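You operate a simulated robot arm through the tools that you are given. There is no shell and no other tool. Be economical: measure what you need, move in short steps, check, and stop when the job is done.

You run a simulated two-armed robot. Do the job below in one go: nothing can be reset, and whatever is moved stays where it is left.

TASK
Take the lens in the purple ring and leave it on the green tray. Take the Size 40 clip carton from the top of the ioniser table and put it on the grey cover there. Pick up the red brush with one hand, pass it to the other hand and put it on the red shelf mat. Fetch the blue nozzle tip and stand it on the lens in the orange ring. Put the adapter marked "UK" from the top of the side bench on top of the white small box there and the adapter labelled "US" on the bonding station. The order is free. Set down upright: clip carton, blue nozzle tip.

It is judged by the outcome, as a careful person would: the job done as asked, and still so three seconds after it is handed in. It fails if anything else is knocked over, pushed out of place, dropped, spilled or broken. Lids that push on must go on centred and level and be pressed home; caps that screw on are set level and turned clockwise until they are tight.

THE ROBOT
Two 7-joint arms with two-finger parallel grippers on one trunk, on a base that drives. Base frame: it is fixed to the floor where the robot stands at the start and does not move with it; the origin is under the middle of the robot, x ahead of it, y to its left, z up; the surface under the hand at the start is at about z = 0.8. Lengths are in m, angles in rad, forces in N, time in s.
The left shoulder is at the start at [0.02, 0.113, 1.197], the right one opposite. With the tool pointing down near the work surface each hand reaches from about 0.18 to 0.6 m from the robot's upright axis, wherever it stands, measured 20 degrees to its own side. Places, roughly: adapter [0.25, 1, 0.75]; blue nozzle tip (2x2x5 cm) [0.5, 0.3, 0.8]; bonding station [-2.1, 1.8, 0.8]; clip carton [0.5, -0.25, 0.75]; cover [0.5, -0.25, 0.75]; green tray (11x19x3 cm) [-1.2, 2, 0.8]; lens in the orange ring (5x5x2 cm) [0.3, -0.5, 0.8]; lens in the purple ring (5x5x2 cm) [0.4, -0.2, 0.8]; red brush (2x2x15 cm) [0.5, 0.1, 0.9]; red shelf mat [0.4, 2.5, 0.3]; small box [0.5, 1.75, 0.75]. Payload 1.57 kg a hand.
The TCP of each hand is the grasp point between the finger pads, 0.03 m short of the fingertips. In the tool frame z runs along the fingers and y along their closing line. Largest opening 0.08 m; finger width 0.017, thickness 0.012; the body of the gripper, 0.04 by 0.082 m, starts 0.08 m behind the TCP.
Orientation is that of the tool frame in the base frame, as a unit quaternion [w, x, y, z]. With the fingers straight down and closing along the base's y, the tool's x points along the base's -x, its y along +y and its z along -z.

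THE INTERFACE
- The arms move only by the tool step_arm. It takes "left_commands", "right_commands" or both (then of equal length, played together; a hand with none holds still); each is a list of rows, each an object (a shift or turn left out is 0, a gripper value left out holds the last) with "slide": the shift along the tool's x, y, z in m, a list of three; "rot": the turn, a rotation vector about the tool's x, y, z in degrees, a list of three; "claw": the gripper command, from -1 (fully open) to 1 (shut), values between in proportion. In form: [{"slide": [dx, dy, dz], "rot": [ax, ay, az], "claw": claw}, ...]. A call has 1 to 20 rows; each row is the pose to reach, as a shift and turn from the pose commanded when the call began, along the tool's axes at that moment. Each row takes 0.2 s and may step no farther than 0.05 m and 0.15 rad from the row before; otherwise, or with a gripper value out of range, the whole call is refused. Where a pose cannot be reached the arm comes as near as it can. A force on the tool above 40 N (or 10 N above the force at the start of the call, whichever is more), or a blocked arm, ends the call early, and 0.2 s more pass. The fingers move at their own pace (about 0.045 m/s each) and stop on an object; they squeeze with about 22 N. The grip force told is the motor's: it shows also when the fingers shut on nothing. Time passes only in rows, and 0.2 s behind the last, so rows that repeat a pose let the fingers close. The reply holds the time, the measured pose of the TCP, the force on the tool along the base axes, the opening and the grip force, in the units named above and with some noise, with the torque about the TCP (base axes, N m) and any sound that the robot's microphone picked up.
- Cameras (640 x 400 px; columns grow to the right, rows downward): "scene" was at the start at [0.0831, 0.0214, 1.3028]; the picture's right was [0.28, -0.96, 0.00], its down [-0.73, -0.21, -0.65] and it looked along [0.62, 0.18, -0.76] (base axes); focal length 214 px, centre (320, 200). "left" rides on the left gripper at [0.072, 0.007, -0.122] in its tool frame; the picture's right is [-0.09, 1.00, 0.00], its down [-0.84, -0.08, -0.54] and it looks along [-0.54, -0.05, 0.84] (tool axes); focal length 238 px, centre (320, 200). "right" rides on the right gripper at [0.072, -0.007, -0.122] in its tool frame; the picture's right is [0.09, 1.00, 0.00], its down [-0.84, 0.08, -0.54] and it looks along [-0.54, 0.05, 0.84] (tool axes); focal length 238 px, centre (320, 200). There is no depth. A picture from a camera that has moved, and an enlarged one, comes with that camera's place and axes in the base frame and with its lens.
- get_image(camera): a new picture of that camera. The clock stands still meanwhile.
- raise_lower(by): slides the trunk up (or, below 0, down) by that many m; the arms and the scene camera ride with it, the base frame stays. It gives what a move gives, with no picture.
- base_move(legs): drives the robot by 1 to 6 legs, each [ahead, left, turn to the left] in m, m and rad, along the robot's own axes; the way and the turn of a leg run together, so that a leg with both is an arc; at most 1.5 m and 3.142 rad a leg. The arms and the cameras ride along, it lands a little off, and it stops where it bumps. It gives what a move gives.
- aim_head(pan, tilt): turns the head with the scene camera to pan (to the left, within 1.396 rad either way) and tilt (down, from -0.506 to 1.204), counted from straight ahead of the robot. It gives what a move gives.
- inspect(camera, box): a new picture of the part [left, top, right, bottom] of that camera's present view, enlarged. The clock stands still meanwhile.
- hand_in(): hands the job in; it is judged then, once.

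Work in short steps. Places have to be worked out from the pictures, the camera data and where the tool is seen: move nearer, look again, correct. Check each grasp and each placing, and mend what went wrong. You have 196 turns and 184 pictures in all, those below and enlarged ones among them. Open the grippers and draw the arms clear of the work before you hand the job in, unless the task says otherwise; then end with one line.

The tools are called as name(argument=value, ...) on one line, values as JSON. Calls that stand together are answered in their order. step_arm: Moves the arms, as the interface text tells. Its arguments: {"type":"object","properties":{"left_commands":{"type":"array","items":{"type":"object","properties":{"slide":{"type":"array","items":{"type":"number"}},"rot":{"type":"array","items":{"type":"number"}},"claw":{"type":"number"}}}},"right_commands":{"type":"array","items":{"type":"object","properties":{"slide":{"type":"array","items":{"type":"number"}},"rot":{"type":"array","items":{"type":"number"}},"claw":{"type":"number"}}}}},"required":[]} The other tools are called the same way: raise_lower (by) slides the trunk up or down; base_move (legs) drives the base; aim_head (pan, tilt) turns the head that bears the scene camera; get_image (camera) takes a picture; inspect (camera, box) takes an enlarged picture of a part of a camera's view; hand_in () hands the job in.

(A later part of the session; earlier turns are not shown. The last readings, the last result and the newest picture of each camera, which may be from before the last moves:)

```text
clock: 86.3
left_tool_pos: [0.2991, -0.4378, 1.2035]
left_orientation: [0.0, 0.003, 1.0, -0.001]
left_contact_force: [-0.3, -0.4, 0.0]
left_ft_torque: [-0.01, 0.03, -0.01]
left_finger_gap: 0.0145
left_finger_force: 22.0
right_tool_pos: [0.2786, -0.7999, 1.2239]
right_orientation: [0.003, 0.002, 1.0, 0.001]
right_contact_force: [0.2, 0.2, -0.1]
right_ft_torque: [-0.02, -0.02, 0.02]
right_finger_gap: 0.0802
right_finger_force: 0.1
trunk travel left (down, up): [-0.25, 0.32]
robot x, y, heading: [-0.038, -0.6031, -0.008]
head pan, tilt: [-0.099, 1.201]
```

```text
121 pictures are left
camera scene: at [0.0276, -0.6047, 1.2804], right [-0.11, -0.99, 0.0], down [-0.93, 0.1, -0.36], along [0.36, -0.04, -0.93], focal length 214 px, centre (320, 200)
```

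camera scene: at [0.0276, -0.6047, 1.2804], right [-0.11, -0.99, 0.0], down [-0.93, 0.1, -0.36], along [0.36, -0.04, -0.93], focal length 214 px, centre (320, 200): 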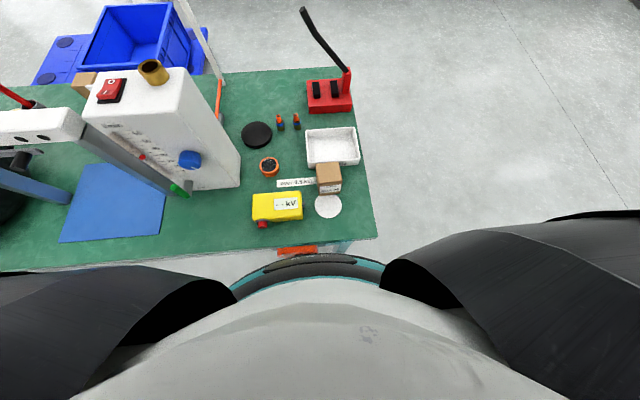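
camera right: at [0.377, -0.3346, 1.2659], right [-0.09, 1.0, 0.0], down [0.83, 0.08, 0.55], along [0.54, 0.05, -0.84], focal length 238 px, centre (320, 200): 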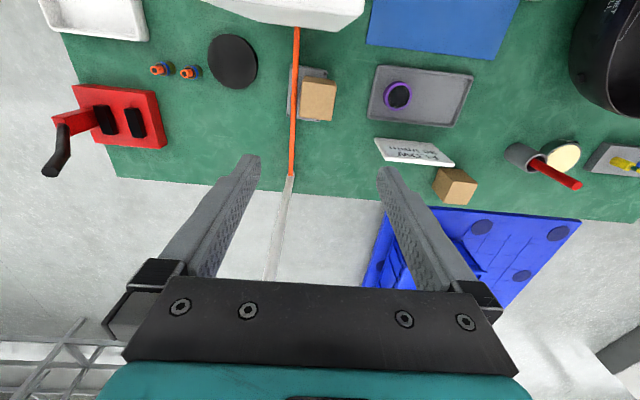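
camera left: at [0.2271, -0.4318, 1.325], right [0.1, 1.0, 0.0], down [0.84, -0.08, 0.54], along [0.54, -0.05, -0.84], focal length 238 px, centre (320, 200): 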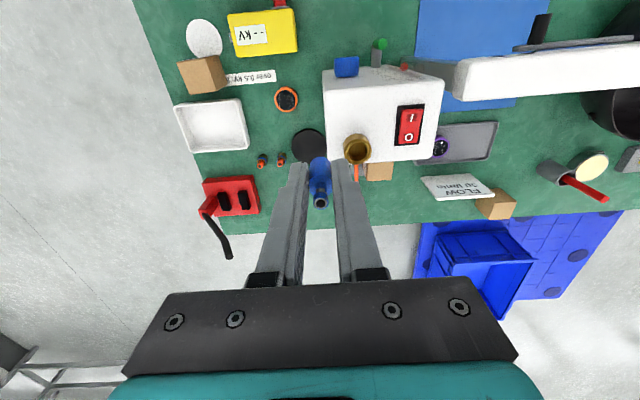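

It was the table leg; nothing displaced. Back off slightly, then bring the nozzle over the orange-ring lens.

base_move(legs=[[-0.03, 0.03, 0]])

step_arm(left_commands=[{"slide": [0.01, -0.03, 0.035]}, {"slide": [0.02, -0.06, 0.06]}, {"slide": [0.025, -0.09, 0.08]}])

get_image(camera="left")

```text
clock: 87.2
left_tool_pos: [0.2681, -0.4082, 1.2032]
left_orientation: [0.001, 0.003, 1.0, -0.002]
left_contact_force: [0.4, 0.0, 0.0]
left_ft_torque: [-0.03, -0.02, 0.01]
left_finger_gap: 0.0144
left_finger_force: 22.0
right_tool_pos: [0.248, -0.7681, 1.2235]
right_orientation: [0.004, 0.002, 1.0, 0.002]
right_contact_force: [0.5, 0.2, 0.8]
right_ft_torque: [-0.01, -0.04, 0.04]
right_finger_gap: 0.0805
right_finger_force: 0.0
trunk travel left (down, up): [-0.25, 0.32]
robot x, y, heading: [-0.0647, -0.5697, -0.01]
head pan, tilt: [-0.099, 1.201]
```

```text
clock: 88.0
left_tool_pos: [0.2448, -0.5001, 1.1232]
left_orientation: [0.0, 0.004, 1.0, -0.001]
left_contact_force: [-0.8, 0.5, -0.9]
left_ft_torque: [0.02, 0.0, 0.0]
left_finger_gap: 0.0148
left_finger_force: 22.4
right_tool_pos: [0.2488, -0.7691, 1.2239]
right_orientation: [0.003, 0.003, 1.0, 0.002]
right_contact_force: [-0.4, -0.1, -0.5]
right_ft_torque: [0.0, -0.03, 0.02]
right_finger_gap: 0.08
right_finger_force: 0.0
trunk travel left (down, up): [-0.25, 0.32]
robot x, y, heading: [-0.0686, -0.5658, -0.008]
head pan, tilt: [-0.099, 1.201]
```

```text
120 pictures are left
camera left: at [0.1725, -0.4928, 1.2447], right [0.1, 1.0, 0.0], down [0.84, -0.08, 0.54], along [0.54, -0.05, -0.84], focal length 238 px, centre (320, 200)
```

left: 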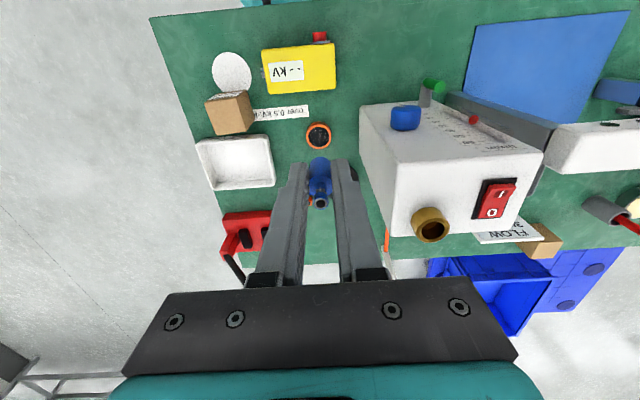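

Lens at ≈(0.307,-0.508). Move over it and down to z≈0.93.

step_arm(left_commands=[{"slide": [-0.03, -0.008, 0.03]}, {"slide": [-0.062, -0.008, 0.06]}, {"slide": [-0.062, -0.008, 0.105]}, {"slide": [-0.062, -0.008, 0.15]}, {"slide": [-0.062, -0.008, 0.185]}])

get_image(camera="left")

aim_head(pan=0.2, tilt=0.95)

get_image(camera="scene")

```text
clock: 89.2
left_tool_pos: [0.3064, -0.5077, 0.9383]
left_orientation: [0.0, 0.004, 1.0, 0.001]
left_contact_force: [0.0, -0.4, -0.4]
left_ft_torque: [0.02, 0.0, 0.03]
left_finger_gap: 0.0146
left_finger_force: 22.1
right_tool_pos: [0.2489, -0.7685, 1.2235]
right_orientation: [0.003, 0.003, 1.0, 0.002]
right_contact_force: [0.7, -0.3, 0.0]
right_ft_torque: [-0.02, -0.03, -0.01]
right_finger_gap: 0.08
right_finger_force: 0.0
trunk travel left (down, up): [-0.25, 0.32]
robot x, y, heading: [-0.0689, -0.5721, -0.008]
head pan, tilt: [-0.099, 1.201]
```

```text
119 pictures are left
camera left: at [0.2344, -0.5008, 1.0592], right [0.1, 0.99, 0.0], down [0.84, -0.08, 0.54], along [0.54, -0.05, -0.84], focal length 238 px, centre (320, 200)
```

left: 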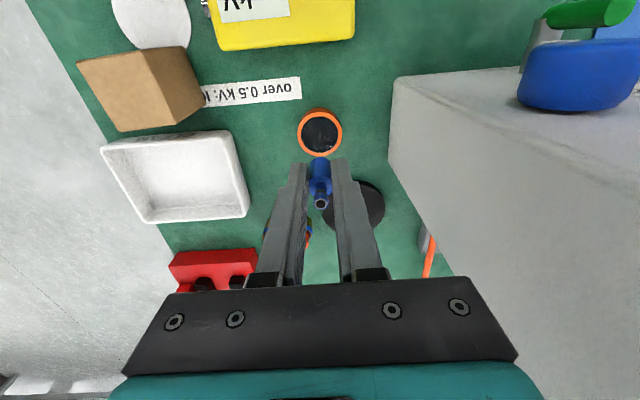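

```text
clock: 90.0
left_tool_pos: [0.3064, -0.5068, 0.9386]
left_orientation: [0.0, 0.004, 1.0, 0.0]
left_contact_force: [0.3, -0.9, -0.3]
left_ft_torque: [0.01, -0.02, 0.0]
left_finger_gap: 0.0146
left_finger_force: 22.0
right_tool_pos: [0.2495, -0.769, 1.2228]
right_orientation: [0.003, 0.003, 1.0, 0.002]
right_contact_force: [0.1, -0.2, -0.2]
right_ft_torque: [0.0, -0.01, 0.04]
right_finger_gap: 0.0802
right_finger_force: 0.0
trunk travel left (down, up): [-0.25, 0.32]
robot x, y, heading: [-0.0683, -0.5643, -0.008]
head pan, tilt: [0.201, 0.949]
```

```text
118 pictures are left
camera scene: at [0.0137, -0.5548, 1.2966], right [0.19, -0.98, 0.0], down [-0.8, -0.16, -0.58], along [0.57, 0.11, -0.81], focal length 214 px, centre (320, 200)
```

scene: 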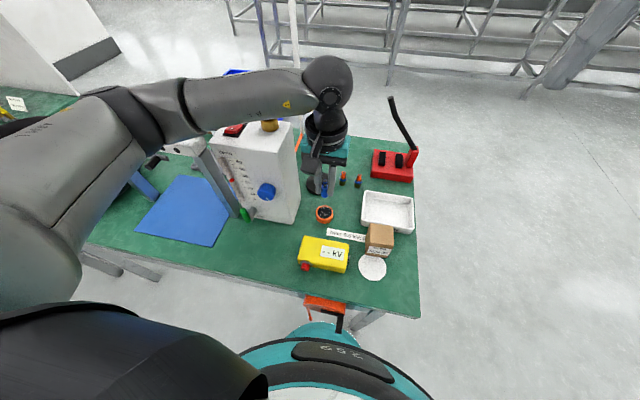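

inspect(camera="scene", box=[295, 150, 365, 225])

inspect(camera="left", box=[280, 100, 370, 220])

```text
5.33 times, centred on (330, 188) of scene
camera zoom: at [0.0137, -0.5548, 1.2966], right [0.19, -0.98, 0.0], down [-0.8, -0.16, -0.58], along [0.57, 0.11, -0.81], focal length 1144 px, centre (267, 267)
```

zoom: 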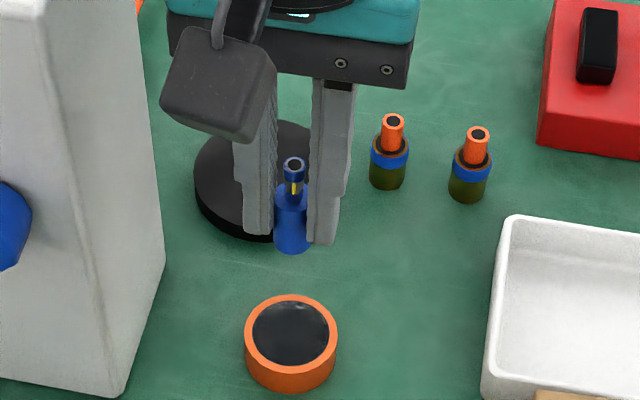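

```text
3.33 times, centred on (325, 160) of left
camera zoom: at [0.2343, -0.5009, 1.0599], right [0.1, 0.99, 0.0], down [0.84, -0.08, 0.54], along [0.54, -0.05, -0.84], focal length 794 px, centre (303, 333)
```

zoom: 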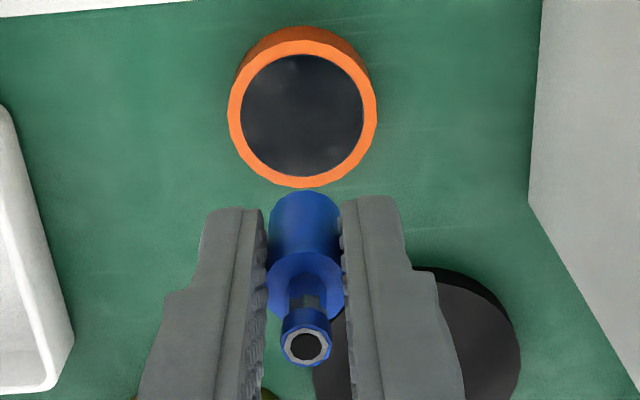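

Nozzle is vertical with its foot below the fingertips. Descend to just above the glass.

step_arm(left_commands=[{"slide": [-0.001, -0.0005, 0.04]}, {"slide": [-0.001, -0.0005, 0.07]}, {"slide": [-0.001, -0.0005, 0.077]}])

inspect(camera="scene", box=[295, 165, 365, 240])

inspect(camera="left", box=[280, 100, 370, 220])

```text
clock: 90.8
left_tool_pos: [0.3122, -0.5099, 0.8719]
left_orientation: [0.012, 0.003, 1.0, -0.005]
left_contact_force: [0.4, 0.8, 0.1]
left_ft_torque: [0.03, -0.03, 0.01]
left_finger_gap: 0.0146
left_finger_force: 21.9
right_tool_pos: [0.2466, -0.7697, 1.226]
right_orientation: [0.005, 0.002, 1.0, 0.002]
right_contact_force: [0.0, 0.9, 0.1]
right_ft_torque: [-0.01, 0.01, -0.04]
right_finger_gap: 0.0799
right_finger_force: 0.0
trunk travel left (down, up): [-0.25, 0.32]
robot x, y, heading: [-0.0688, -0.5658, -0.009]
head pan, tilt: [0.201, 0.949]
```

```text
5.33 times, centred on (330, 202) of scene
camera zoom: at [0.0106, -0.5555, 1.2978], right [0.19, -0.98, 0.0], down [-0.8, -0.16, -0.58], along [0.57, 0.11, -0.81], focal length 1144 px, centre (267, 187)
```

zoom: 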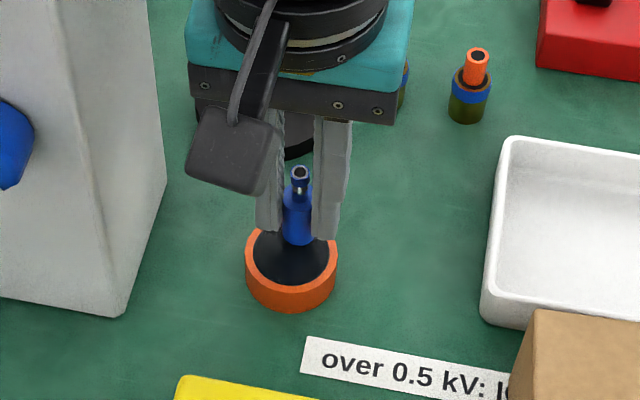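

```text
3.33 times, centred on (325, 160) of left
camera zoom: at [0.2376, -0.5026, 0.9911], right [0.1, 1.0, -0.01], down [0.82, -0.08, 0.56], along [0.56, -0.06, -0.83], focal length 794 px, centre (303, 333)
```

zoom: 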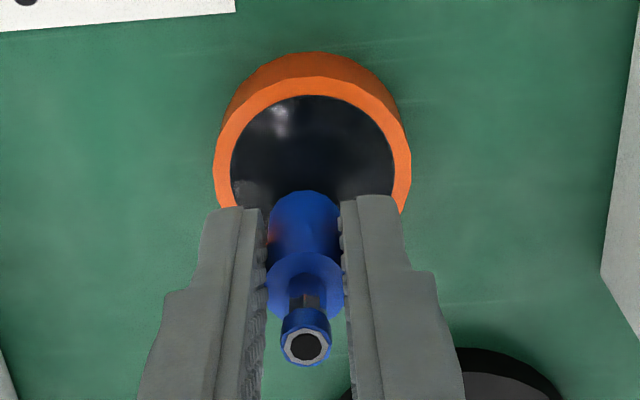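

The pose deflected (x +6 mm, tilt): the forearm is probably touching the column top. Back up immediately and inspect.

step_arm(left_commands=[{"slide": [0, 0, -0.03]}, {"slide": [0, 0, -0.06]}, {"slide": [0, 0, -0.1]}])

aim_head(pan=0.3, tilt=0.8)

get_image(camera="scene")

get_image(camera="right")

```text
clock: 91.6
left_tool_pos: [0.3057, -0.5072, 0.9596]
left_orientation: [-0.001, 0.003, 1.0, 0.0]
left_contact_force: [0.6, 0.1, 0.3]
left_ft_torque: [-0.01, 0.01, 0.0]
left_finger_gap: 0.0144
left_finger_force: 22.6
right_tool_pos: [0.2478, -0.7695, 1.2254]
right_orientation: [0.004, 0.003, 1.0, 0.002]
right_contact_force: [0.0, -0.6, 1.1]
right_ft_torque: [0.01, -0.02, 0.01]
right_finger_gap: 0.0798
right_finger_force: 0.1
trunk travel left (down, up): [-0.25, 0.32]
robot x, y, heading: [-0.07, -0.5681, -0.004]
head pan, tilt: [0.201, 0.949]
```

```text
clock: 92.3
left_tool_pos: [0.3076, -0.508, 0.9599]
left_orientation: [0.0, 0.003, 1.0, 0.0]
left_contact_force: [0.5, -0.2, -0.4]
left_ft_torque: [0.01, 0.03, 0.03]
left_finger_gap: 0.0145
left_finger_force: 22.3
right_tool_pos: [0.2483, -0.769, 1.2238]
right_orientation: [0.003, 0.002, 1.0, 0.002]
right_contact_force: [0.4, 0.5, -0.2]
right_ft_torque: [0.01, -0.01, 0.0]
right_finger_gap: 0.0798
right_finger_force: 0.0
trunk travel left (down, up): [-0.25, 0.32]
robot x, y, heading: [-0.0632, -0.5705, -0.006]
head pan, tilt: [0.3, 0.799]
```

```text
113 pictures are left
camera scene: at [0.0195, -0.5454, 1.3081], right [0.29, -0.96, 0.0], down [-0.69, -0.21, -0.7], along [0.67, 0.2, -0.72], focal length 214 px, centre (320, 200)
```

scene: 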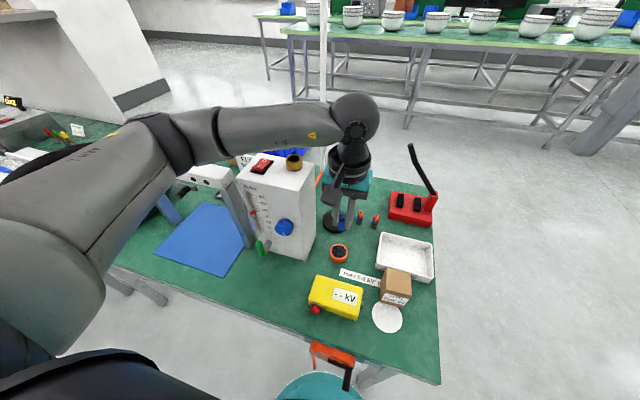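

```text
112 pictures are left
camera right: at [0.1753, -0.7755, 1.3455], right [-0.09, 1.0, 0.0], down [0.83, 0.07, 0.55], along [0.54, 0.05, -0.84], focal length 238 px, centre (320, 200)
```

right: 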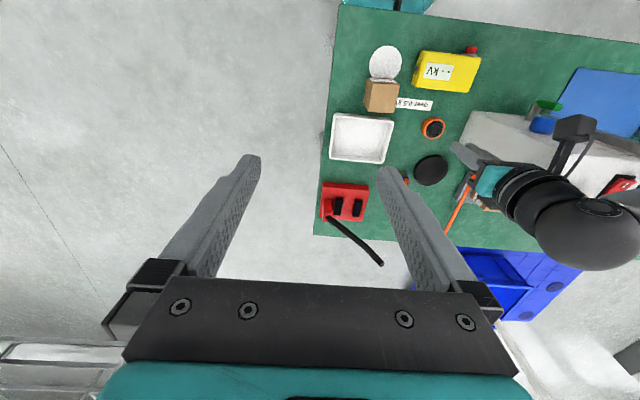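

Forearm crosses the column top. I'll raise the trunk (steeper forearm) and shift the robot right, keeping back from the table leg.

raise_lower(by=0.22)

base_move(legs=[[-0.04, 0, 0], [0, -0.17, 0]])

step_arm(left_commands=[{"slide": [-0.01, 0.035, 0]}, {"slide": [-0.02, 0.07, 0]}, {"slide": [-0.03, 0.11, 0]}, {"slide": [-0.04, 0.15, 0]}, {"slide": [-0.04, 0.17, 0.03]}, {"slide": [-0.04, 0.17, 0.08]}, {"slide": [-0.04, 0.17, 0.13]}])

get_image(camera="scene")

get_image(camera="left")

```text
clock: 94.6
left_tool_pos: [0.3075, -0.5076, 1.1792]
left_orientation: [0.0, 0.004, 1.0, -0.001]
left_contact_force: [-0.2, -0.9, -0.1]
left_ft_torque: [-0.02, -0.01, 0.01]
left_finger_gap: 0.0145
left_finger_force: 21.6
right_tool_pos: [0.2491, -0.77, 1.4447]
right_orientation: [0.003, 0.004, 1.0, 0.001]
right_contact_force: [0.5, 0.3, -0.2]
right_ft_torque: [-0.01, 0.0, 0.03]
right_finger_gap: 0.08
right_finger_force: 0.1
trunk travel left (down, up): [-0.47, 0.1]
robot x, y, heading: [-0.0655, -0.5677, -0.007]
head pan, tilt: [0.3, 0.799]
```

```text
clock: 96.6
left_tool_pos: [0.2662, -0.6777, 1.1816]
left_orientation: [0.0, 0.003, 1.0, -0.001]
left_contact_force: [-0.6, 0.1, 0.4]
left_ft_torque: [-0.01, 0.02, 0.02]
left_finger_gap: 0.0148
left_finger_force: 21.9
right_tool_pos: [0.207, -0.9407, 1.4436]
right_orientation: [0.002, 0.002, 1.0, 0.002]
right_contact_force: [-0.1, 0.2, -0.5]
right_ft_torque: [0.02, 0.03, 0.01]
right_finger_gap: 0.0798
right_finger_force: 0.1
trunk travel left (down, up): [-0.47, 0.1]
robot x, y, heading: [-0.1044, -0.7401, -0.002]
head pan, tilt: [0.3, 0.799]
```

```text
clock: 98.2
left_tool_pos: [0.307, -0.5075, 1.0496]
left_orientation: [0.0, 0.004, 1.0, 0.0]
left_contact_force: [0.6, -0.2, -0.1]
left_ft_torque: [0.03, 0.0, 0.03]
left_finger_gap: 0.0148
left_finger_force: 22.2
right_tool_pos: [0.2078, -0.9389, 1.4429]
right_orientation: [0.002, 0.001, 1.0, 0.001]
right_contact_force: [0.5, -0.6, 0.4]
right_ft_torque: [-0.01, 0.02, -0.01]
right_finger_gap: 0.0799
right_finger_force: 0.1
trunk travel left (down, up): [-0.47, 0.1]
robot x, y, heading: [-0.1114, -0.7385, -0.01]
head pan, tilt: [0.3, 0.799]
```

```text
111 pictures are left
camera scene: at [-0.0215, -0.7161, 1.5281], right [0.29, -0.96, 0.0], down [-0.69, -0.21, -0.7], along [0.67, 0.2, -0.72], focal length 214 px, centre (320, 200)
```

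scene: 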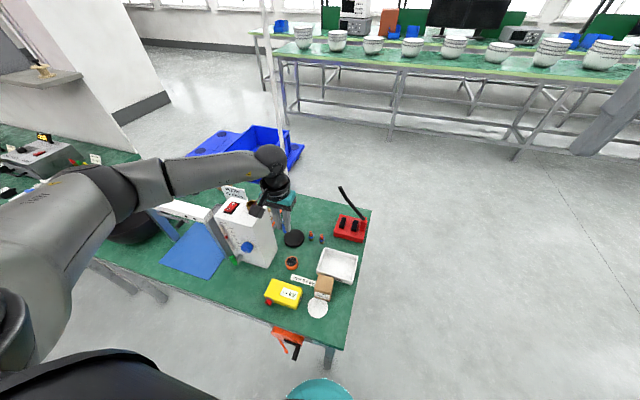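

```text
110 pictures are left
camera left: at [0.2347, -0.5013, 1.1711], right [0.1, 1.0, 0.0], down [0.84, -0.08, 0.54], along [0.54, -0.05, -0.84], focal length 238 px, centre (320, 200)
```

left: 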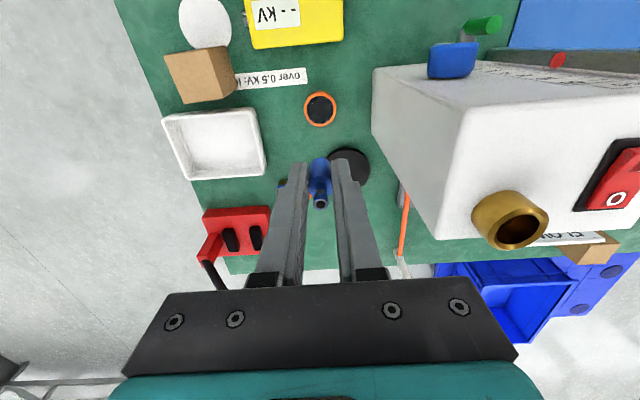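

Descend in stages while watching for pose deviation.

step_arm(left_commands=[{"slide": [0, 0, 0.04]}, {"slide": [0, 0, 0.08]}, {"slide": [0, 0, 0.12]}, {"slide": [0, 0, 0.145]}])

get_image(camera="scene")

```text
clock: 99.2
left_tool_pos: [0.3075, -0.5084, 0.9033]
left_orientation: [0.0, 0.003, 1.0, 0.0]
left_contact_force: [-0.3, 1.0, -0.2]
left_ft_torque: [-0.02, 0.01, 0.01]
left_finger_gap: 0.0147
left_finger_force: 22.2
right_tool_pos: [0.2073, -0.9395, 1.4443]
right_orientation: [0.003, 0.002, 1.0, 0.001]
right_contact_force: [-0.1, 0.0, 0.0]
right_ft_torque: [0.03, 0.02, 0.02]
right_finger_gap: 0.0799
right_finger_force: 0.0
trunk travel left (down, up): [-0.47, 0.1]
robot x, y, heading: [-0.1063, -0.7415, -0.005]
head pan, tilt: [0.3, 0.799]
```

```text
109 pictures are left
camera scene: at [-0.0216, -0.7163, 1.5281], right [0.29, -0.96, 0.0], down [-0.69, -0.21, -0.7], along [0.67, 0.2, -0.72], focal length 214 px, centre (320, 200)
```

scene: 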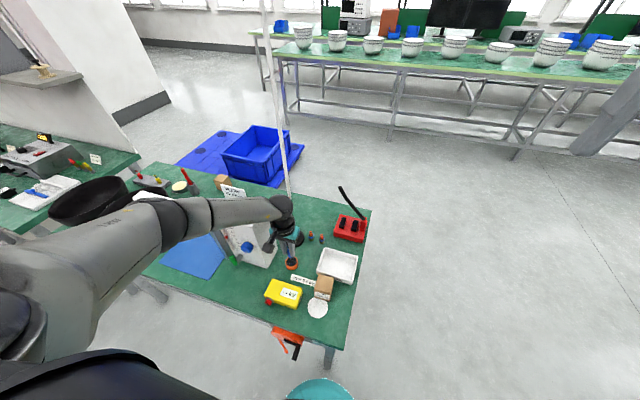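

inspect(camera="scene", box=[190, 170, 340, 290])

get_image(camera="right")

```text
3.33 times, centred on (265, 230) of scene
camera zoom: at [-0.0216, -0.7163, 1.5281], right [0.29, -0.96, 0.0], down [-0.69, -0.21, -0.7], along [0.67, 0.2, -0.72], focal length 715 px, centre (503, 100)
```

zoom: 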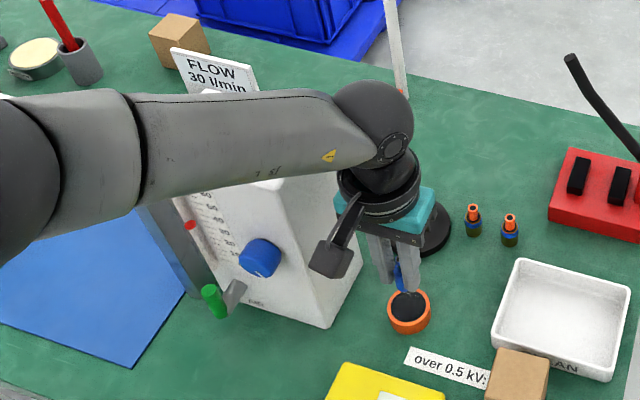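

```text
107 pictures are left
camera right: at [0.1345, -0.9462, 1.5655], right [-0.09, 1.0, 0.0], down [0.83, 0.07, 0.55], along [0.54, 0.05, -0.84], focal length 238 px, centre (320, 200)
```

right: 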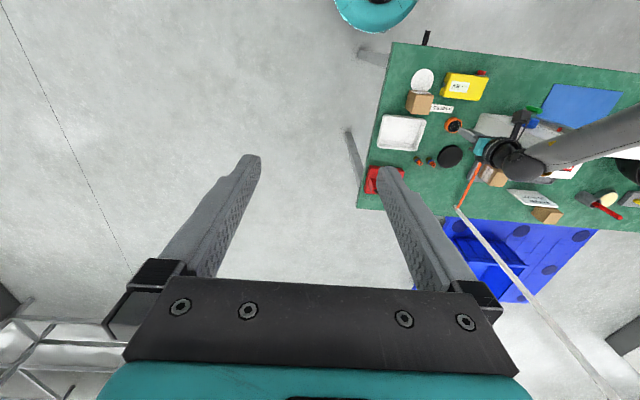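

Continue down carefully: 2 cm, checking readings.

step_arm(left_commands=[{"slide": [0, 0, 0.01]}, {"slide": [0, 0, 0.02]}])

step_arm(left_commands=[{"slide": [0, 0, 0.006]}, {"slide": [0, 0, 0.012]}])

inspect(camera="left", box=[280, 100, 370, 220])

```text
clock: 99.8
left_tool_pos: [0.3089, -0.5075, 0.885]
left_orientation: [0.001, 0.003, 1.0, 0.0]
left_contact_force: [0.3, -0.2, 1.0]
left_ft_torque: [0.01, 0.01, -0.01]
left_finger_gap: 0.0148
left_finger_force: 22.3
right_tool_pos: [0.208, -0.9393, 1.4429]
right_orientation: [0.002, 0.002, 1.0, 0.002]
right_contact_force: [0.5, -0.1, 0.0]
right_ft_torque: [0.02, -0.01, -0.02]
right_finger_gap: 0.08
right_finger_force: 0.1
trunk travel left (down, up): [-0.47, 0.1]
robot x, y, heading: [-0.1098, -0.7371, -0.005]
head pan, tilt: [0.3, 0.799]
```

```text
clock: 100.4
left_tool_pos: [0.3073, -0.5081, 0.8728]
left_orientation: [0.0, 0.002, 1.0, -0.001]
left_contact_force: [-0.3, 0.2, -0.3]
left_ft_torque: [0.0, 0.03, 0.0]
left_finger_gap: 0.0143
left_finger_force: 22.0
right_tool_pos: [0.2081, -0.9397, 1.4446]
right_orientation: [0.003, 0.001, 1.0, 0.003]
right_contact_force: [-0.2, -0.4, -0.2]
right_ft_torque: [0.04, 0.02, 0.03]
right_finger_gap: 0.08
right_finger_force: 0.0
trunk travel left (down, up): [-0.47, 0.1]
robot x, y, heading: [-0.1098, -0.742, -0.0]
head pan, tilt: [0.3, 0.799]
```

```text
3.33 times, centred on (325, 160) of left
camera zoom: at [0.2352, -0.5012, 0.9949], right [0.1, 1.0, 0.0], down [0.84, -0.08, 0.54], along [0.54, -0.05, -0.84], focal length 794 px, centre (303, 333)
```

zoom: 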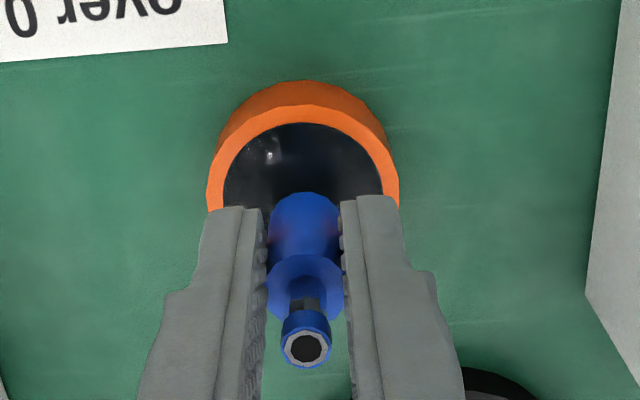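

No deviation now. Lower to z≈0.860, then 3 mm more.

step_arm(left_commands=[{"slide": [-0.0015, 0, 0.006]}, {"slide": [-0.0015, 0, 0.012]}])

step_arm(left_commands=[{"slide": [0, 0, 0.0025]}])

inspect(camera="left", box=[280, 100, 370, 220])

```text
clock: 101.0
left_tool_pos: [0.3078, -0.5081, 0.863]
left_orientation: [0.003, 0.002, 1.0, 0.0]
left_contact_force: [-1.5, -0.3, 11.3]
left_ft_torque: [0.01, -0.08, 0.0]
left_finger_gap: 0.0147
left_finger_force: 21.9
right_tool_pos: [0.206, -0.9396, 1.4449]
right_orientation: [0.003, 0.002, 1.0, 0.002]
right_contact_force: [0.5, 0.1, -0.9]
right_ft_torque: [0.0, -0.02, 0.02]
right_finger_gap: 0.0801
right_finger_force: 0.1
trunk travel left (down, up): [-0.47, 0.1]
robot x, y, heading: [-0.1071, -0.7427, -0.005]
head pan, tilt: [0.3, 0.799]
```

```text
clock: 101.4
left_tool_pos: [0.309, -0.5092, 0.8601]
left_orientation: [0.003, 0.002, 1.0, -0.001]
left_contact_force: [0.3, 1.7, 20.0]
left_ft_torque: [0.02, -0.3, 0.03]
left_finger_gap: 0.0149
left_finger_force: 21.7
right_tool_pos: [0.2071, -0.9407, 1.4451]
right_orientation: [0.004, 0.001, 1.0, 0.002]
right_contact_force: [-0.1, 0.1, 0.1]
right_ft_torque: [0.0, -0.02, -0.01]
right_finger_gap: 0.0799
right_finger_force: 0.0
trunk travel left (down, up): [-0.47, 0.1]
robot x, y, heading: [-0.1043, -0.7384, -0.005]
head pan, tilt: [0.3, 0.799]
```

```text
3.33 times, centred on (325, 160) of left
camera zoom: at [0.2371, -0.502, 0.9818], right [0.1, 1.0, 0.0], down [0.83, -0.08, 0.55], along [0.54, -0.05, -0.84], focal length 794 px, centre (303, 333)
```

zoom: 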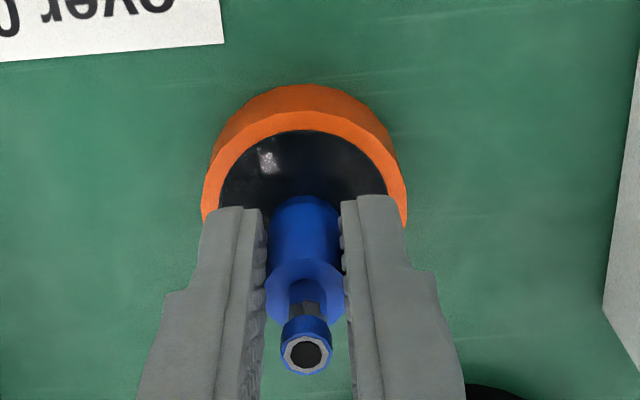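

Contact made (20 N). Relieve 2 mm, then open.

step_arm(left_commands=[{"slide": [0, 0, -0.002]}])

inspect(camera="scene", box=[255, 225, 315, 275])

```text
clock: 101.8
left_tool_pos: [0.3086, -0.5083, 0.862]
left_orientation: [0.001, 0.003, 1.0, 0.0]
left_contact_force: [4.4, 0.7, 8.3]
left_ft_torque: [0.04, -0.31, 0.07]
left_finger_gap: 0.0146
left_finger_force: 21.7
right_tool_pos: [0.2084, -0.941, 1.4431]
right_orientation: [0.002, 0.001, 1.0, 0.002]
right_contact_force: [0.5, -0.4, 0.9]
right_ft_torque: [-0.04, 0.03, 0.04]
right_finger_gap: 0.0799
right_finger_force: 0.1
trunk travel left (down, up): [-0.47, 0.1]
robot x, y, heading: [-0.1088, -0.7329, 0.003]
head pan, tilt: [0.3, 0.799]
```

```text
8.00 times, centred on (285, 250) of scene
camera zoom: at [-0.0216, -0.7166, 1.528], right [0.29, -0.96, 0.0], down [-0.69, -0.21, -0.7], along [0.67, 0.2, -0.72], focal length 1716 px, centre (600, -200)
```

zoom: 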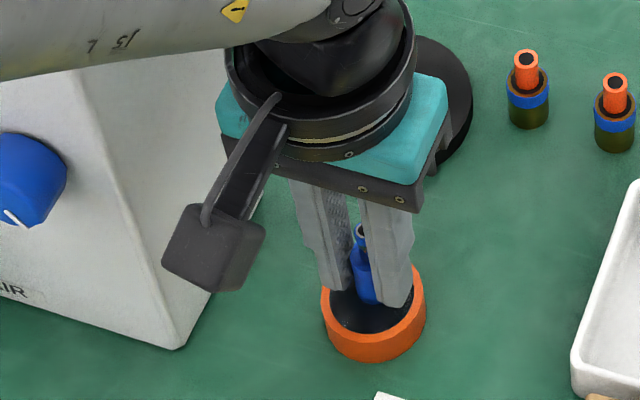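

step_arm(left_commands=[{"claw": 0.55}, {"claw": 0.45}, {"claw": 0.3}, {"claw": 0.2}, {"claw": 0.2}])

inspect(camera="left", box=[280, 100, 370, 220])

inspect(camera="scene", box=[255, 225, 315, 275])

```text
clock: 103.0
left_tool_pos: [0.308, -0.5087, 0.8608]
left_orientation: [0.0, 0.002, 1.0, -0.001]
left_contact_force: [-0.3, 0.2, 0.3]
left_ft_torque: [-0.05, -0.05, 0.02]
left_finger_gap: 0.0322
left_finger_force: 0.0
right_tool_pos: [0.208, -0.9401, 1.4439]
right_orientation: [0.002, 0.002, 1.0, 0.001]
right_contact_force: [0.1, 0.7, 0.9]
right_ft_torque: [0.0, 0.01, -0.03]
right_finger_gap: 0.0801
right_finger_force: 0.1
trunk travel left (down, up): [-0.47, 0.1]
robot x, y, heading: [-0.108, -0.7376, -0.004]
head pan, tilt: [0.3, 0.799]
```

```text
3.33 times, centred on (325, 160) of left
camera zoom: at [0.2365, -0.5013, 0.9823], right [0.1, 1.0, 0.0], down [0.84, -0.08, 0.54], along [0.54, -0.05, -0.84], focal length 794 px, centre (303, 333)
```

zoom: 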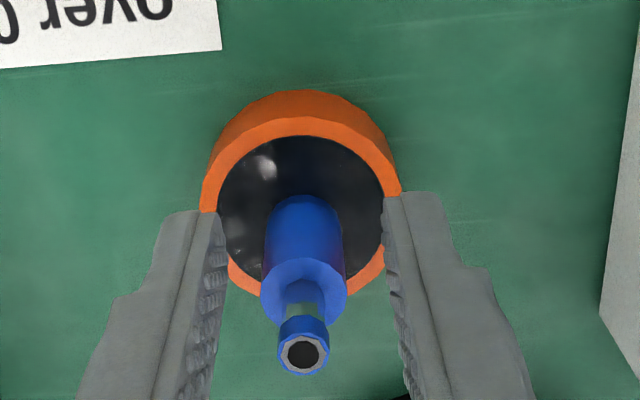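

```text
8.00 times, centred on (285, 250) of scene
camera zoom: at [-0.0217, -0.7162, 1.5281], right [0.29, -0.96, 0.0], down [-0.69, -0.21, -0.7], along [0.67, 0.2, -0.72], focal length 1716 px, centre (600, -200)
```

zoom: 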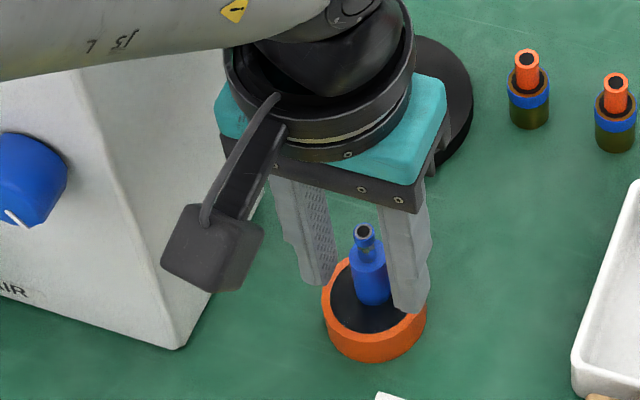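

Nozzle stands on the lens. Raise straight up.

step_arm(left_commands=[{"slide": [0, 0, -0.02]}, {"slide": [0, 0, -0.06]}, {"slide": [0, 0, -0.11]}, {"slide": [0, 0, -0.16]}, {"slide": [0, 0, -0.21]}, {"slide": [0, 0, -0.26]}, {"slide": [0, 0, -0.31], "claw": -1}, {"slide": [0, 0, -0.34], "claw": -1}])

get_image(camera="left")

```text
clock: 104.8
left_tool_pos: [0.3086, -0.5078, 1.2009]
left_orientation: [0.0, 0.002, 1.0, 0.0]
left_contact_force: [-0.3, 0.0, 0.4]
left_ft_torque: [-0.02, 0.03, 0.02]
left_finger_gap: 0.0801
left_finger_force: 0.1
right_tool_pos: [0.2072, -0.9393, 1.4454]
right_orientation: [0.002, 0.001, 1.0, 0.002]
right_contact_force: [-0.4, 0.1, 0.6]
right_ft_torque: [0.03, 0.01, 0.01]
right_finger_gap: 0.08
right_finger_force: 0.0
trunk travel left (down, up): [-0.47, 0.1]
robot x, y, heading: [-0.1042, -0.7382, -0.005]
head pan, tilt: [0.3, 0.799]
```

```text
101 pictures are left
camera left: at [0.2353, -0.5008, 1.3228], right [0.1, 1.0, 0.0], down [0.84, -0.08, 0.54], along [0.54, -0.05, -0.84], focal length 238 px, centre (320, 200)
```

left: 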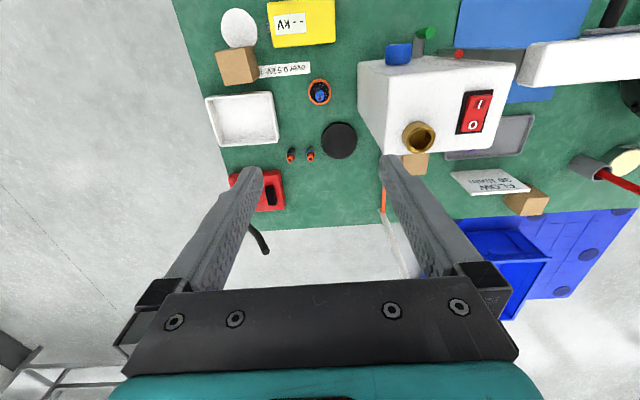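

Nozzle done. Next the brush: drive back left and lower the trunk again.

base_move(legs=[[0, 0.66, 0], [0.13, 0, 0]])

step_arm(left_commands=[{"slide": [0.02, 0, -0.04]}, {"slide": [0.04, 0, -0.08]}, {"slide": [0.06, 0, -0.12]}])

raise_lower(by=-0.3)

get_image(camera="left")

```text
clock: 109.3
left_tool_pos: [0.4439, 0.1524, 1.2004]
left_orientation: [0.001, 0.004, 1.0, 0.0]
left_contact_force: [0.2, -0.6, 0.9]
left_ft_torque: [0.0, 0.01, 0.02]
left_finger_gap: 0.0799
left_finger_force: 0.1
right_tool_pos: [0.3423, -0.28, 1.4432]
right_orientation: [0.003, 0.004, 1.0, 0.002]
right_contact_force: [1.0, -0.6, -0.7]
right_ft_torque: [-0.05, 0.03, 0.01]
right_finger_gap: 0.08
right_finger_force: 0.1
trunk travel left (down, up): [-0.47, 0.1]
robot x, y, heading: [0.0272, -0.0753, -0.009]
head pan, tilt: [0.3, 0.799]
```

```text
clock: 110.1
left_tool_pos: [0.3814, 0.1517, 1.3224]
left_orientation: [0.001, 0.005, 1.0, 0.0]
left_contact_force: [-0.6, -0.3, 0.3]
left_ft_torque: [0.0, 0.01, 0.04]
left_finger_gap: 0.0797
left_finger_force: 0.0
right_tool_pos: [0.3393, -0.2806, 1.445]
right_orientation: [0.003, 0.004, 1.0, 0.003]
right_contact_force: [-0.8, -0.7, 0.6]
right_ft_torque: [0.02, -0.04, -0.04]
right_finger_gap: 0.0798
right_finger_force: 0.1
trunk travel left (down, up): [-0.47, 0.1]
robot x, y, heading: [0.03, -0.0774, -0.01]
head pan, tilt: [0.3, 0.799]
```

```text
clock: 113.1
left_tool_pos: [0.3817, 0.1525, 1.02]
left_orientation: [0.0, 0.005, 1.0, 0.0]
left_contact_force: [0.0, 0.0, -0.4]
left_ft_torque: [-0.01, 0.02, -0.04]
left_finger_gap: 0.08
left_finger_force: 0.0
right_tool_pos: [0.342, -0.2798, 1.1442]
right_orientation: [0.004, 0.004, 1.0, 0.001]
right_contact_force: [-0.2, -0.4, 0.6]
right_ft_torque: [0.0, 0.01, -0.03]
right_finger_gap: 0.0801
right_finger_force: 0.1
trunk travel left (down, up): [-0.17, 0.4]
robot x, y, heading: [0.0273, -0.0798, -0.012]
head pan, tilt: [0.3, 0.799]
```

```text
100 pictures are left
camera left: at [0.3101, 0.1585, 1.1415], right [0.1, 0.99, 0.0], down [0.84, -0.08, 0.54], along [0.54, -0.06, -0.84], focal length 238 px, centre (320, 200)
```

left: 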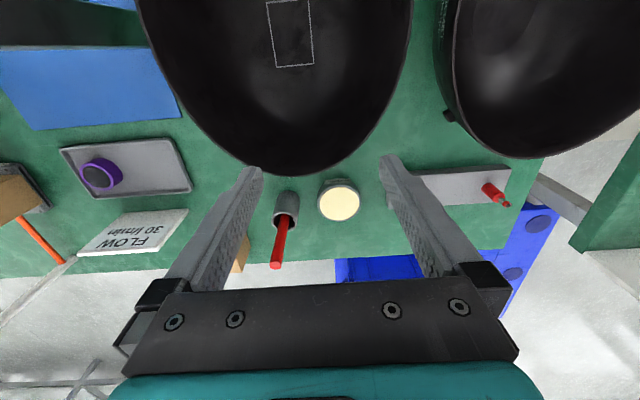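

Brush top at ≈(0.528,0.080,0.94). Move left hand above it.

step_arm(left_commands=[{"slide": [-0.035, -0.018, 0]}, {"slide": [-0.07, -0.036, 0]}, {"slide": [-0.107, -0.054, 0]}, {"slide": [-0.143, -0.071, 0]}])

get_image(camera="left")

```text
clock: 114.1
left_tool_pos: [0.5249, 0.0779, 1.0182]
left_orientation: [0.0, 0.005, 1.0, -0.001]
left_contact_force: [0.0, 0.6, 0.2]
left_ft_torque: [-0.01, 0.0, -0.01]
left_finger_gap: 0.0799
left_finger_force: 0.0
right_tool_pos: [0.3421, -0.2792, 1.1438]
right_orientation: [0.002, 0.004, 1.0, 0.002]
right_contact_force: [-0.6, 0.1, -0.3]
right_ft_torque: [0.02, -0.02, -0.01]
right_finger_gap: 0.0801
right_finger_force: 0.0
trunk travel left (down, up): [-0.17, 0.4]
robot x, y, heading: [0.0253, -0.0784, -0.011]
head pan, tilt: [0.3, 0.799]
```

```text
99 pictures are left
camera left: at [0.453, 0.0855, 1.1406], right [0.1, 0.99, 0.0], down [0.84, -0.09, 0.54], along [0.54, -0.06, -0.84], focal length 238 px, centre (320, 200)
```

left: 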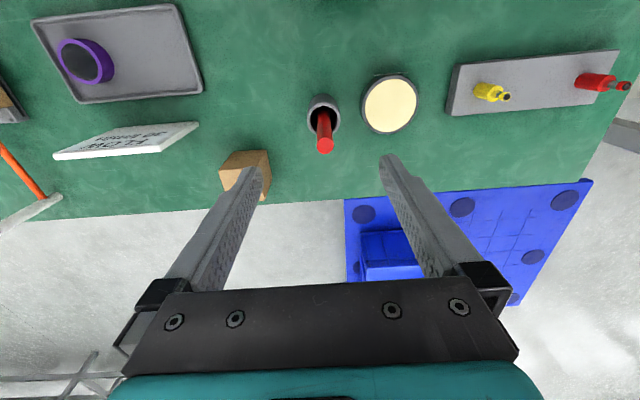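

step_arm(left_commands=[{"slide": [0.001, 0.004, 0.04], "claw": -0.3}, {"slide": [0.001, 0.004, 0.08], "claw": -0.3}, {"slide": [0.001, 0.004, 0.11], "claw": -0.3}])

get_image(camera="left")

```text
clock: 114.9
left_tool_pos: [0.5246, 0.0838, 0.909]
left_orientation: [0.001, 0.004, 1.0, 0.0]
left_contact_force: [0.1, 0.7, -0.1]
left_ft_torque: [-0.01, 0.03, -0.02]
left_finger_gap: 0.0523
left_finger_force: 0.1
right_tool_pos: [0.3407, -0.2791, 1.1445]
right_orientation: [0.003, 0.003, 1.0, 0.001]
right_contact_force: [-0.3, -0.2, 0.2]
right_ft_torque: [0.0, -0.01, 0.01]
right_finger_gap: 0.0798
right_finger_force: 0.0
trunk travel left (down, up): [-0.17, 0.4]
robot x, y, heading: [0.0273, -0.0786, -0.009]
head pan, tilt: [0.3, 0.799]
```

```text
98 pictures are left
camera left: at [0.4524, 0.0899, 1.0314], right [0.1, 0.99, 0.0], down [0.84, -0.08, 0.54], along [0.54, -0.06, -0.84], focal length 238 px, centre (320, 200)
```

left: 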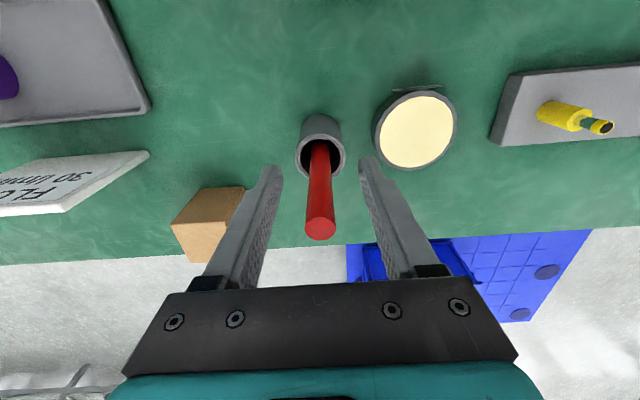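

Brush is between the fingers. Close and lift straight out of the cup.

step_arm(left_commands=[{"claw": 1}, {"claw": 1}, {"claw": 1}, {"claw": 1}, {"claw": 1}, {"slide": [0, 0, -0.02], "claw": 1}, {"slide": [0, 0, -0.05], "claw": 1}, {"slide": [0, 0, -0.09], "claw": 1}, {"slide": [0, 0, -0.13], "claw": 1}, {"slide": [0.02, 0, -0.17], "claw": 1}])

get_image(camera="left")

get_image(camera="right")

```text
clock: 117.1
left_tool_pos: [0.5027, 0.0826, 1.0819]
left_orientation: [0.001, 0.005, 1.0, 0.0]
left_contact_force: [0.1, -0.2, -0.5]
left_ft_torque: [-0.04, -0.05, 0.02]
left_finger_gap: 0.0134
left_finger_force: 22.5
right_tool_pos: [0.3401, -0.2806, 1.1441]
right_orientation: [0.004, 0.004, 1.0, 0.002]
right_contact_force: [-0.5, -0.2, 0.5]
right_ft_torque: [-0.02, -0.01, 0.03]
right_finger_gap: 0.0799
right_finger_force: 0.0
trunk travel left (down, up): [-0.17, 0.4]
robot x, y, heading: [0.0288, -0.0776, -0.007]
head pan, tilt: [0.3, 0.799]
```

```text
97 pictures are left
camera left: at [0.4301, 0.0898, 1.2036], right [0.1, 0.99, 0.0], down [0.84, -0.09, 0.54], along [0.54, -0.06, -0.84], focal length 238 px, centre (320, 200)
```

left: 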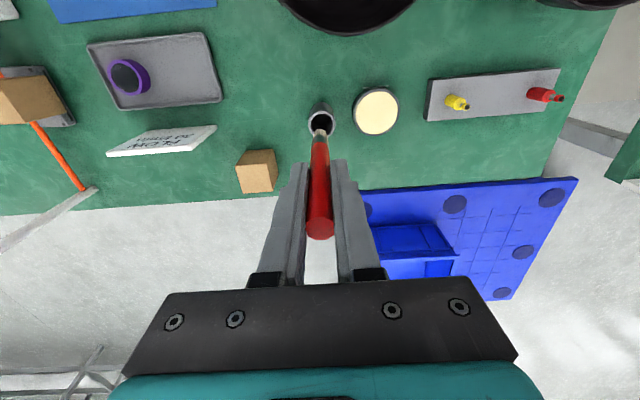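

```text
96 pictures are left
camera right: at [0.267, -0.2865, 1.2658], right [-0.09, 1.0, 0.0], down [0.83, 0.07, 0.55], along [0.55, 0.05, -0.84], focal length 238 px, centre (320, 200)
```

right: 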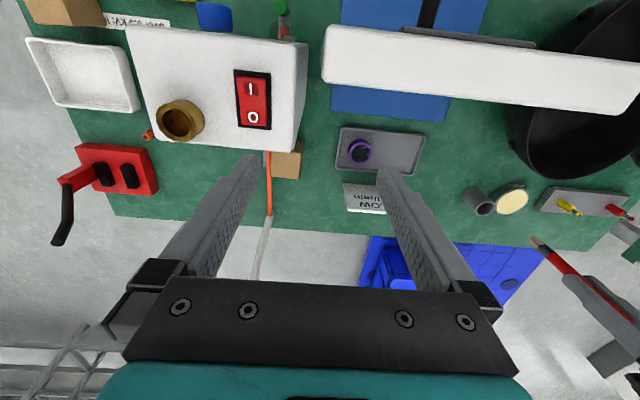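

Brush held (bristles down). Tilt the left hand ~75° forward so the brush points ahead for the hand-over.

step_arm(left_commands=[{"slide": [0.0103, -0.0103, -0.02], "rot": [0, -7.5, 0]}, {"slide": [0.0206, -0.0206, -0.04], "rot": [0, -15, 0]}, {"slide": [0.031, -0.031, -0.05], "rot": [0, -22.5, 0]}, {"slide": [0.041, -0.041, -0.06], "rot": [0, -30, 0]}, {"slide": [0.0515, -0.0515, -0.068], "rot": [0, -37.5, 0]}, {"slide": [0.062, -0.062, -0.068], "rot": [0, -45, 0]}, {"slide": [0.072, -0.072, -0.068], "rot": [0, -52.5, 0]}, {"slide": [0.082, -0.082, -0.068], "rot": [0, -60, 0]}, {"slide": [0.093, -0.093, -0.068], "rot": [0, -67.5, 0]}, {"slide": [0.103, -0.103, -0.068], "rot": [0, -75, 0]}])

get_image(camera="scene")

get_image(camera="right")

```text
clock: 119.3
left_tool_pos: [0.4156, -0.0301, 1.1574]
left_orientation: [0.609, 0.003, 0.793, -0.003]
left_contact_force: [-0.1, 0.9, 0.7]
left_ft_torque: [0.01, 0.0, 0.01]
left_finger_gap: 0.0132
left_finger_force: 21.6
left hand out of reach, approached as far as the arm can: row 10
right_tool_pos: [0.341, -0.2799, 1.1451]
right_orientation: [0.002, 0.003, 1.0, 0.001]
right_contact_force: [0.5, 0.1, 0.6]
right_ft_torque: [-0.04, -0.04, 0.03]
right_finger_gap: 0.0798
right_finger_force: 0.0
trunk travel left (down, up): [-0.17, 0.4]
robot x, y, heading: [0.0246, -0.0789, -0.009]
head pan, tilt: [0.3, 0.799]
```

```text
95 pictures are left
camera scene: at [0.1125, -0.0567, 1.2281], right [0.29, -0.96, 0.0], down [-0.69, -0.21, -0.7], along [0.67, 0.2, -0.72], focal length 214 px, centre (320, 200)
```

scene: 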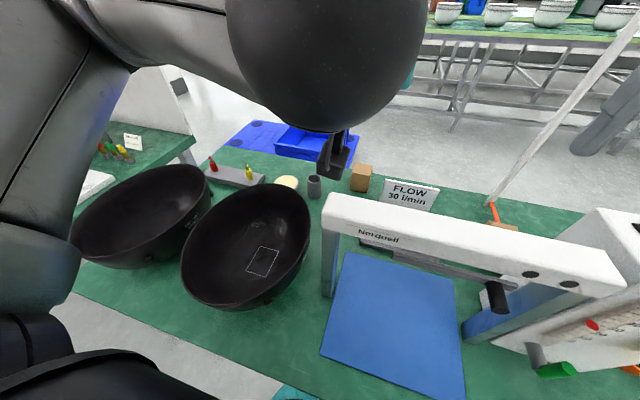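

```text
94 pictures are left
camera right: at [0.2677, -0.287, 1.2655], right [-0.09, 1.0, 0.0], down [0.83, 0.07, 0.55], along [0.55, 0.05, -0.84], focal length 238 px, centre (320, 200)
```

right: 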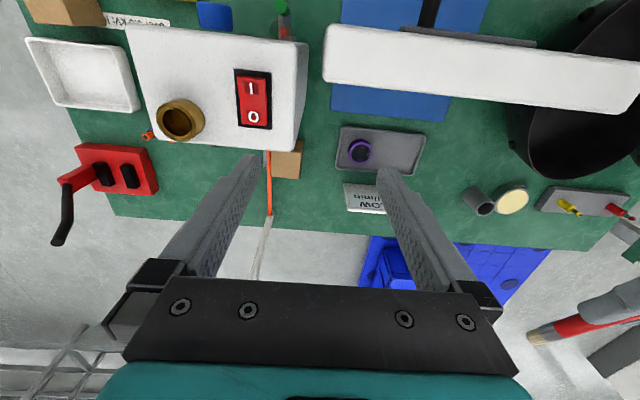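

Left holds the brush pointing forward. Bring the right hand above the free end: target ≈(0.497,-0.031), staying at z≈1.185 first.

step_arm(right_commands=[{"slide": [-0.04, 0, -0.01]}, {"slide": [-0.08, 0.01, -0.02]}, {"slide": [-0.12, 0.03, -0.03]}, {"slide": [-0.15, 0.06, -0.04]}, {"slide": [-0.157, 0.1, -0.04]}, {"slide": [-0.157, 0.145, -0.04]}, {"slide": [-0.157, 0.19, -0.04]}, {"slide": [-0.157, 0.225, -0.04]}, {"slide": [-0.157, 0.249, -0.04]}])

get_image(camera="right")

```text
clock: 121.3
left_tool_pos: [0.4142, -0.0318, 1.1564]
left_orientation: [0.608, 0.003, 0.794, -0.002]
left_contact_force: [0.0, -0.3, -1.1]
left_ft_torque: [0.02, 0.07, 0.03]
left_finger_gap: 0.0132
left_finger_force: 21.6
right_tool_pos: [0.42, -0.2046, 1.1531]
right_orientation: [0.004, 0.003, 1.0, 0.001]
right_contact_force: [0.9, 0.1, 0.0]
right_ft_torque: [0.0, -0.02, 0.0]
right_finger_gap: 0.08
right_finger_force: 0.0
right hand out of reach, approached as far as the arm can: row 3, 4, 5, 6, 7, 8, 9
trunk travel left (down, up): [-0.17, 0.4]
robot x, y, heading: [0.0264, -0.0773, -0.004]
head pan, tilt: [0.3, 0.799]
```

```text
93 pictures are left
camera right: at [0.3463, -0.2104, 1.2752], right [-0.09, 1.0, 0.0], down [0.83, 0.07, 0.55], along [0.55, 0.05, -0.84], focal length 238 px, centre (320, 200)
```

right: 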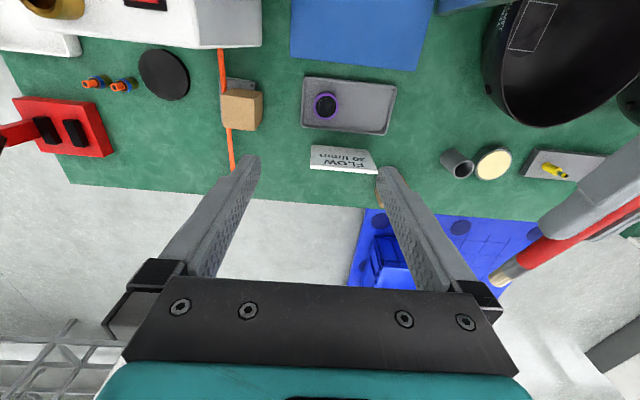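

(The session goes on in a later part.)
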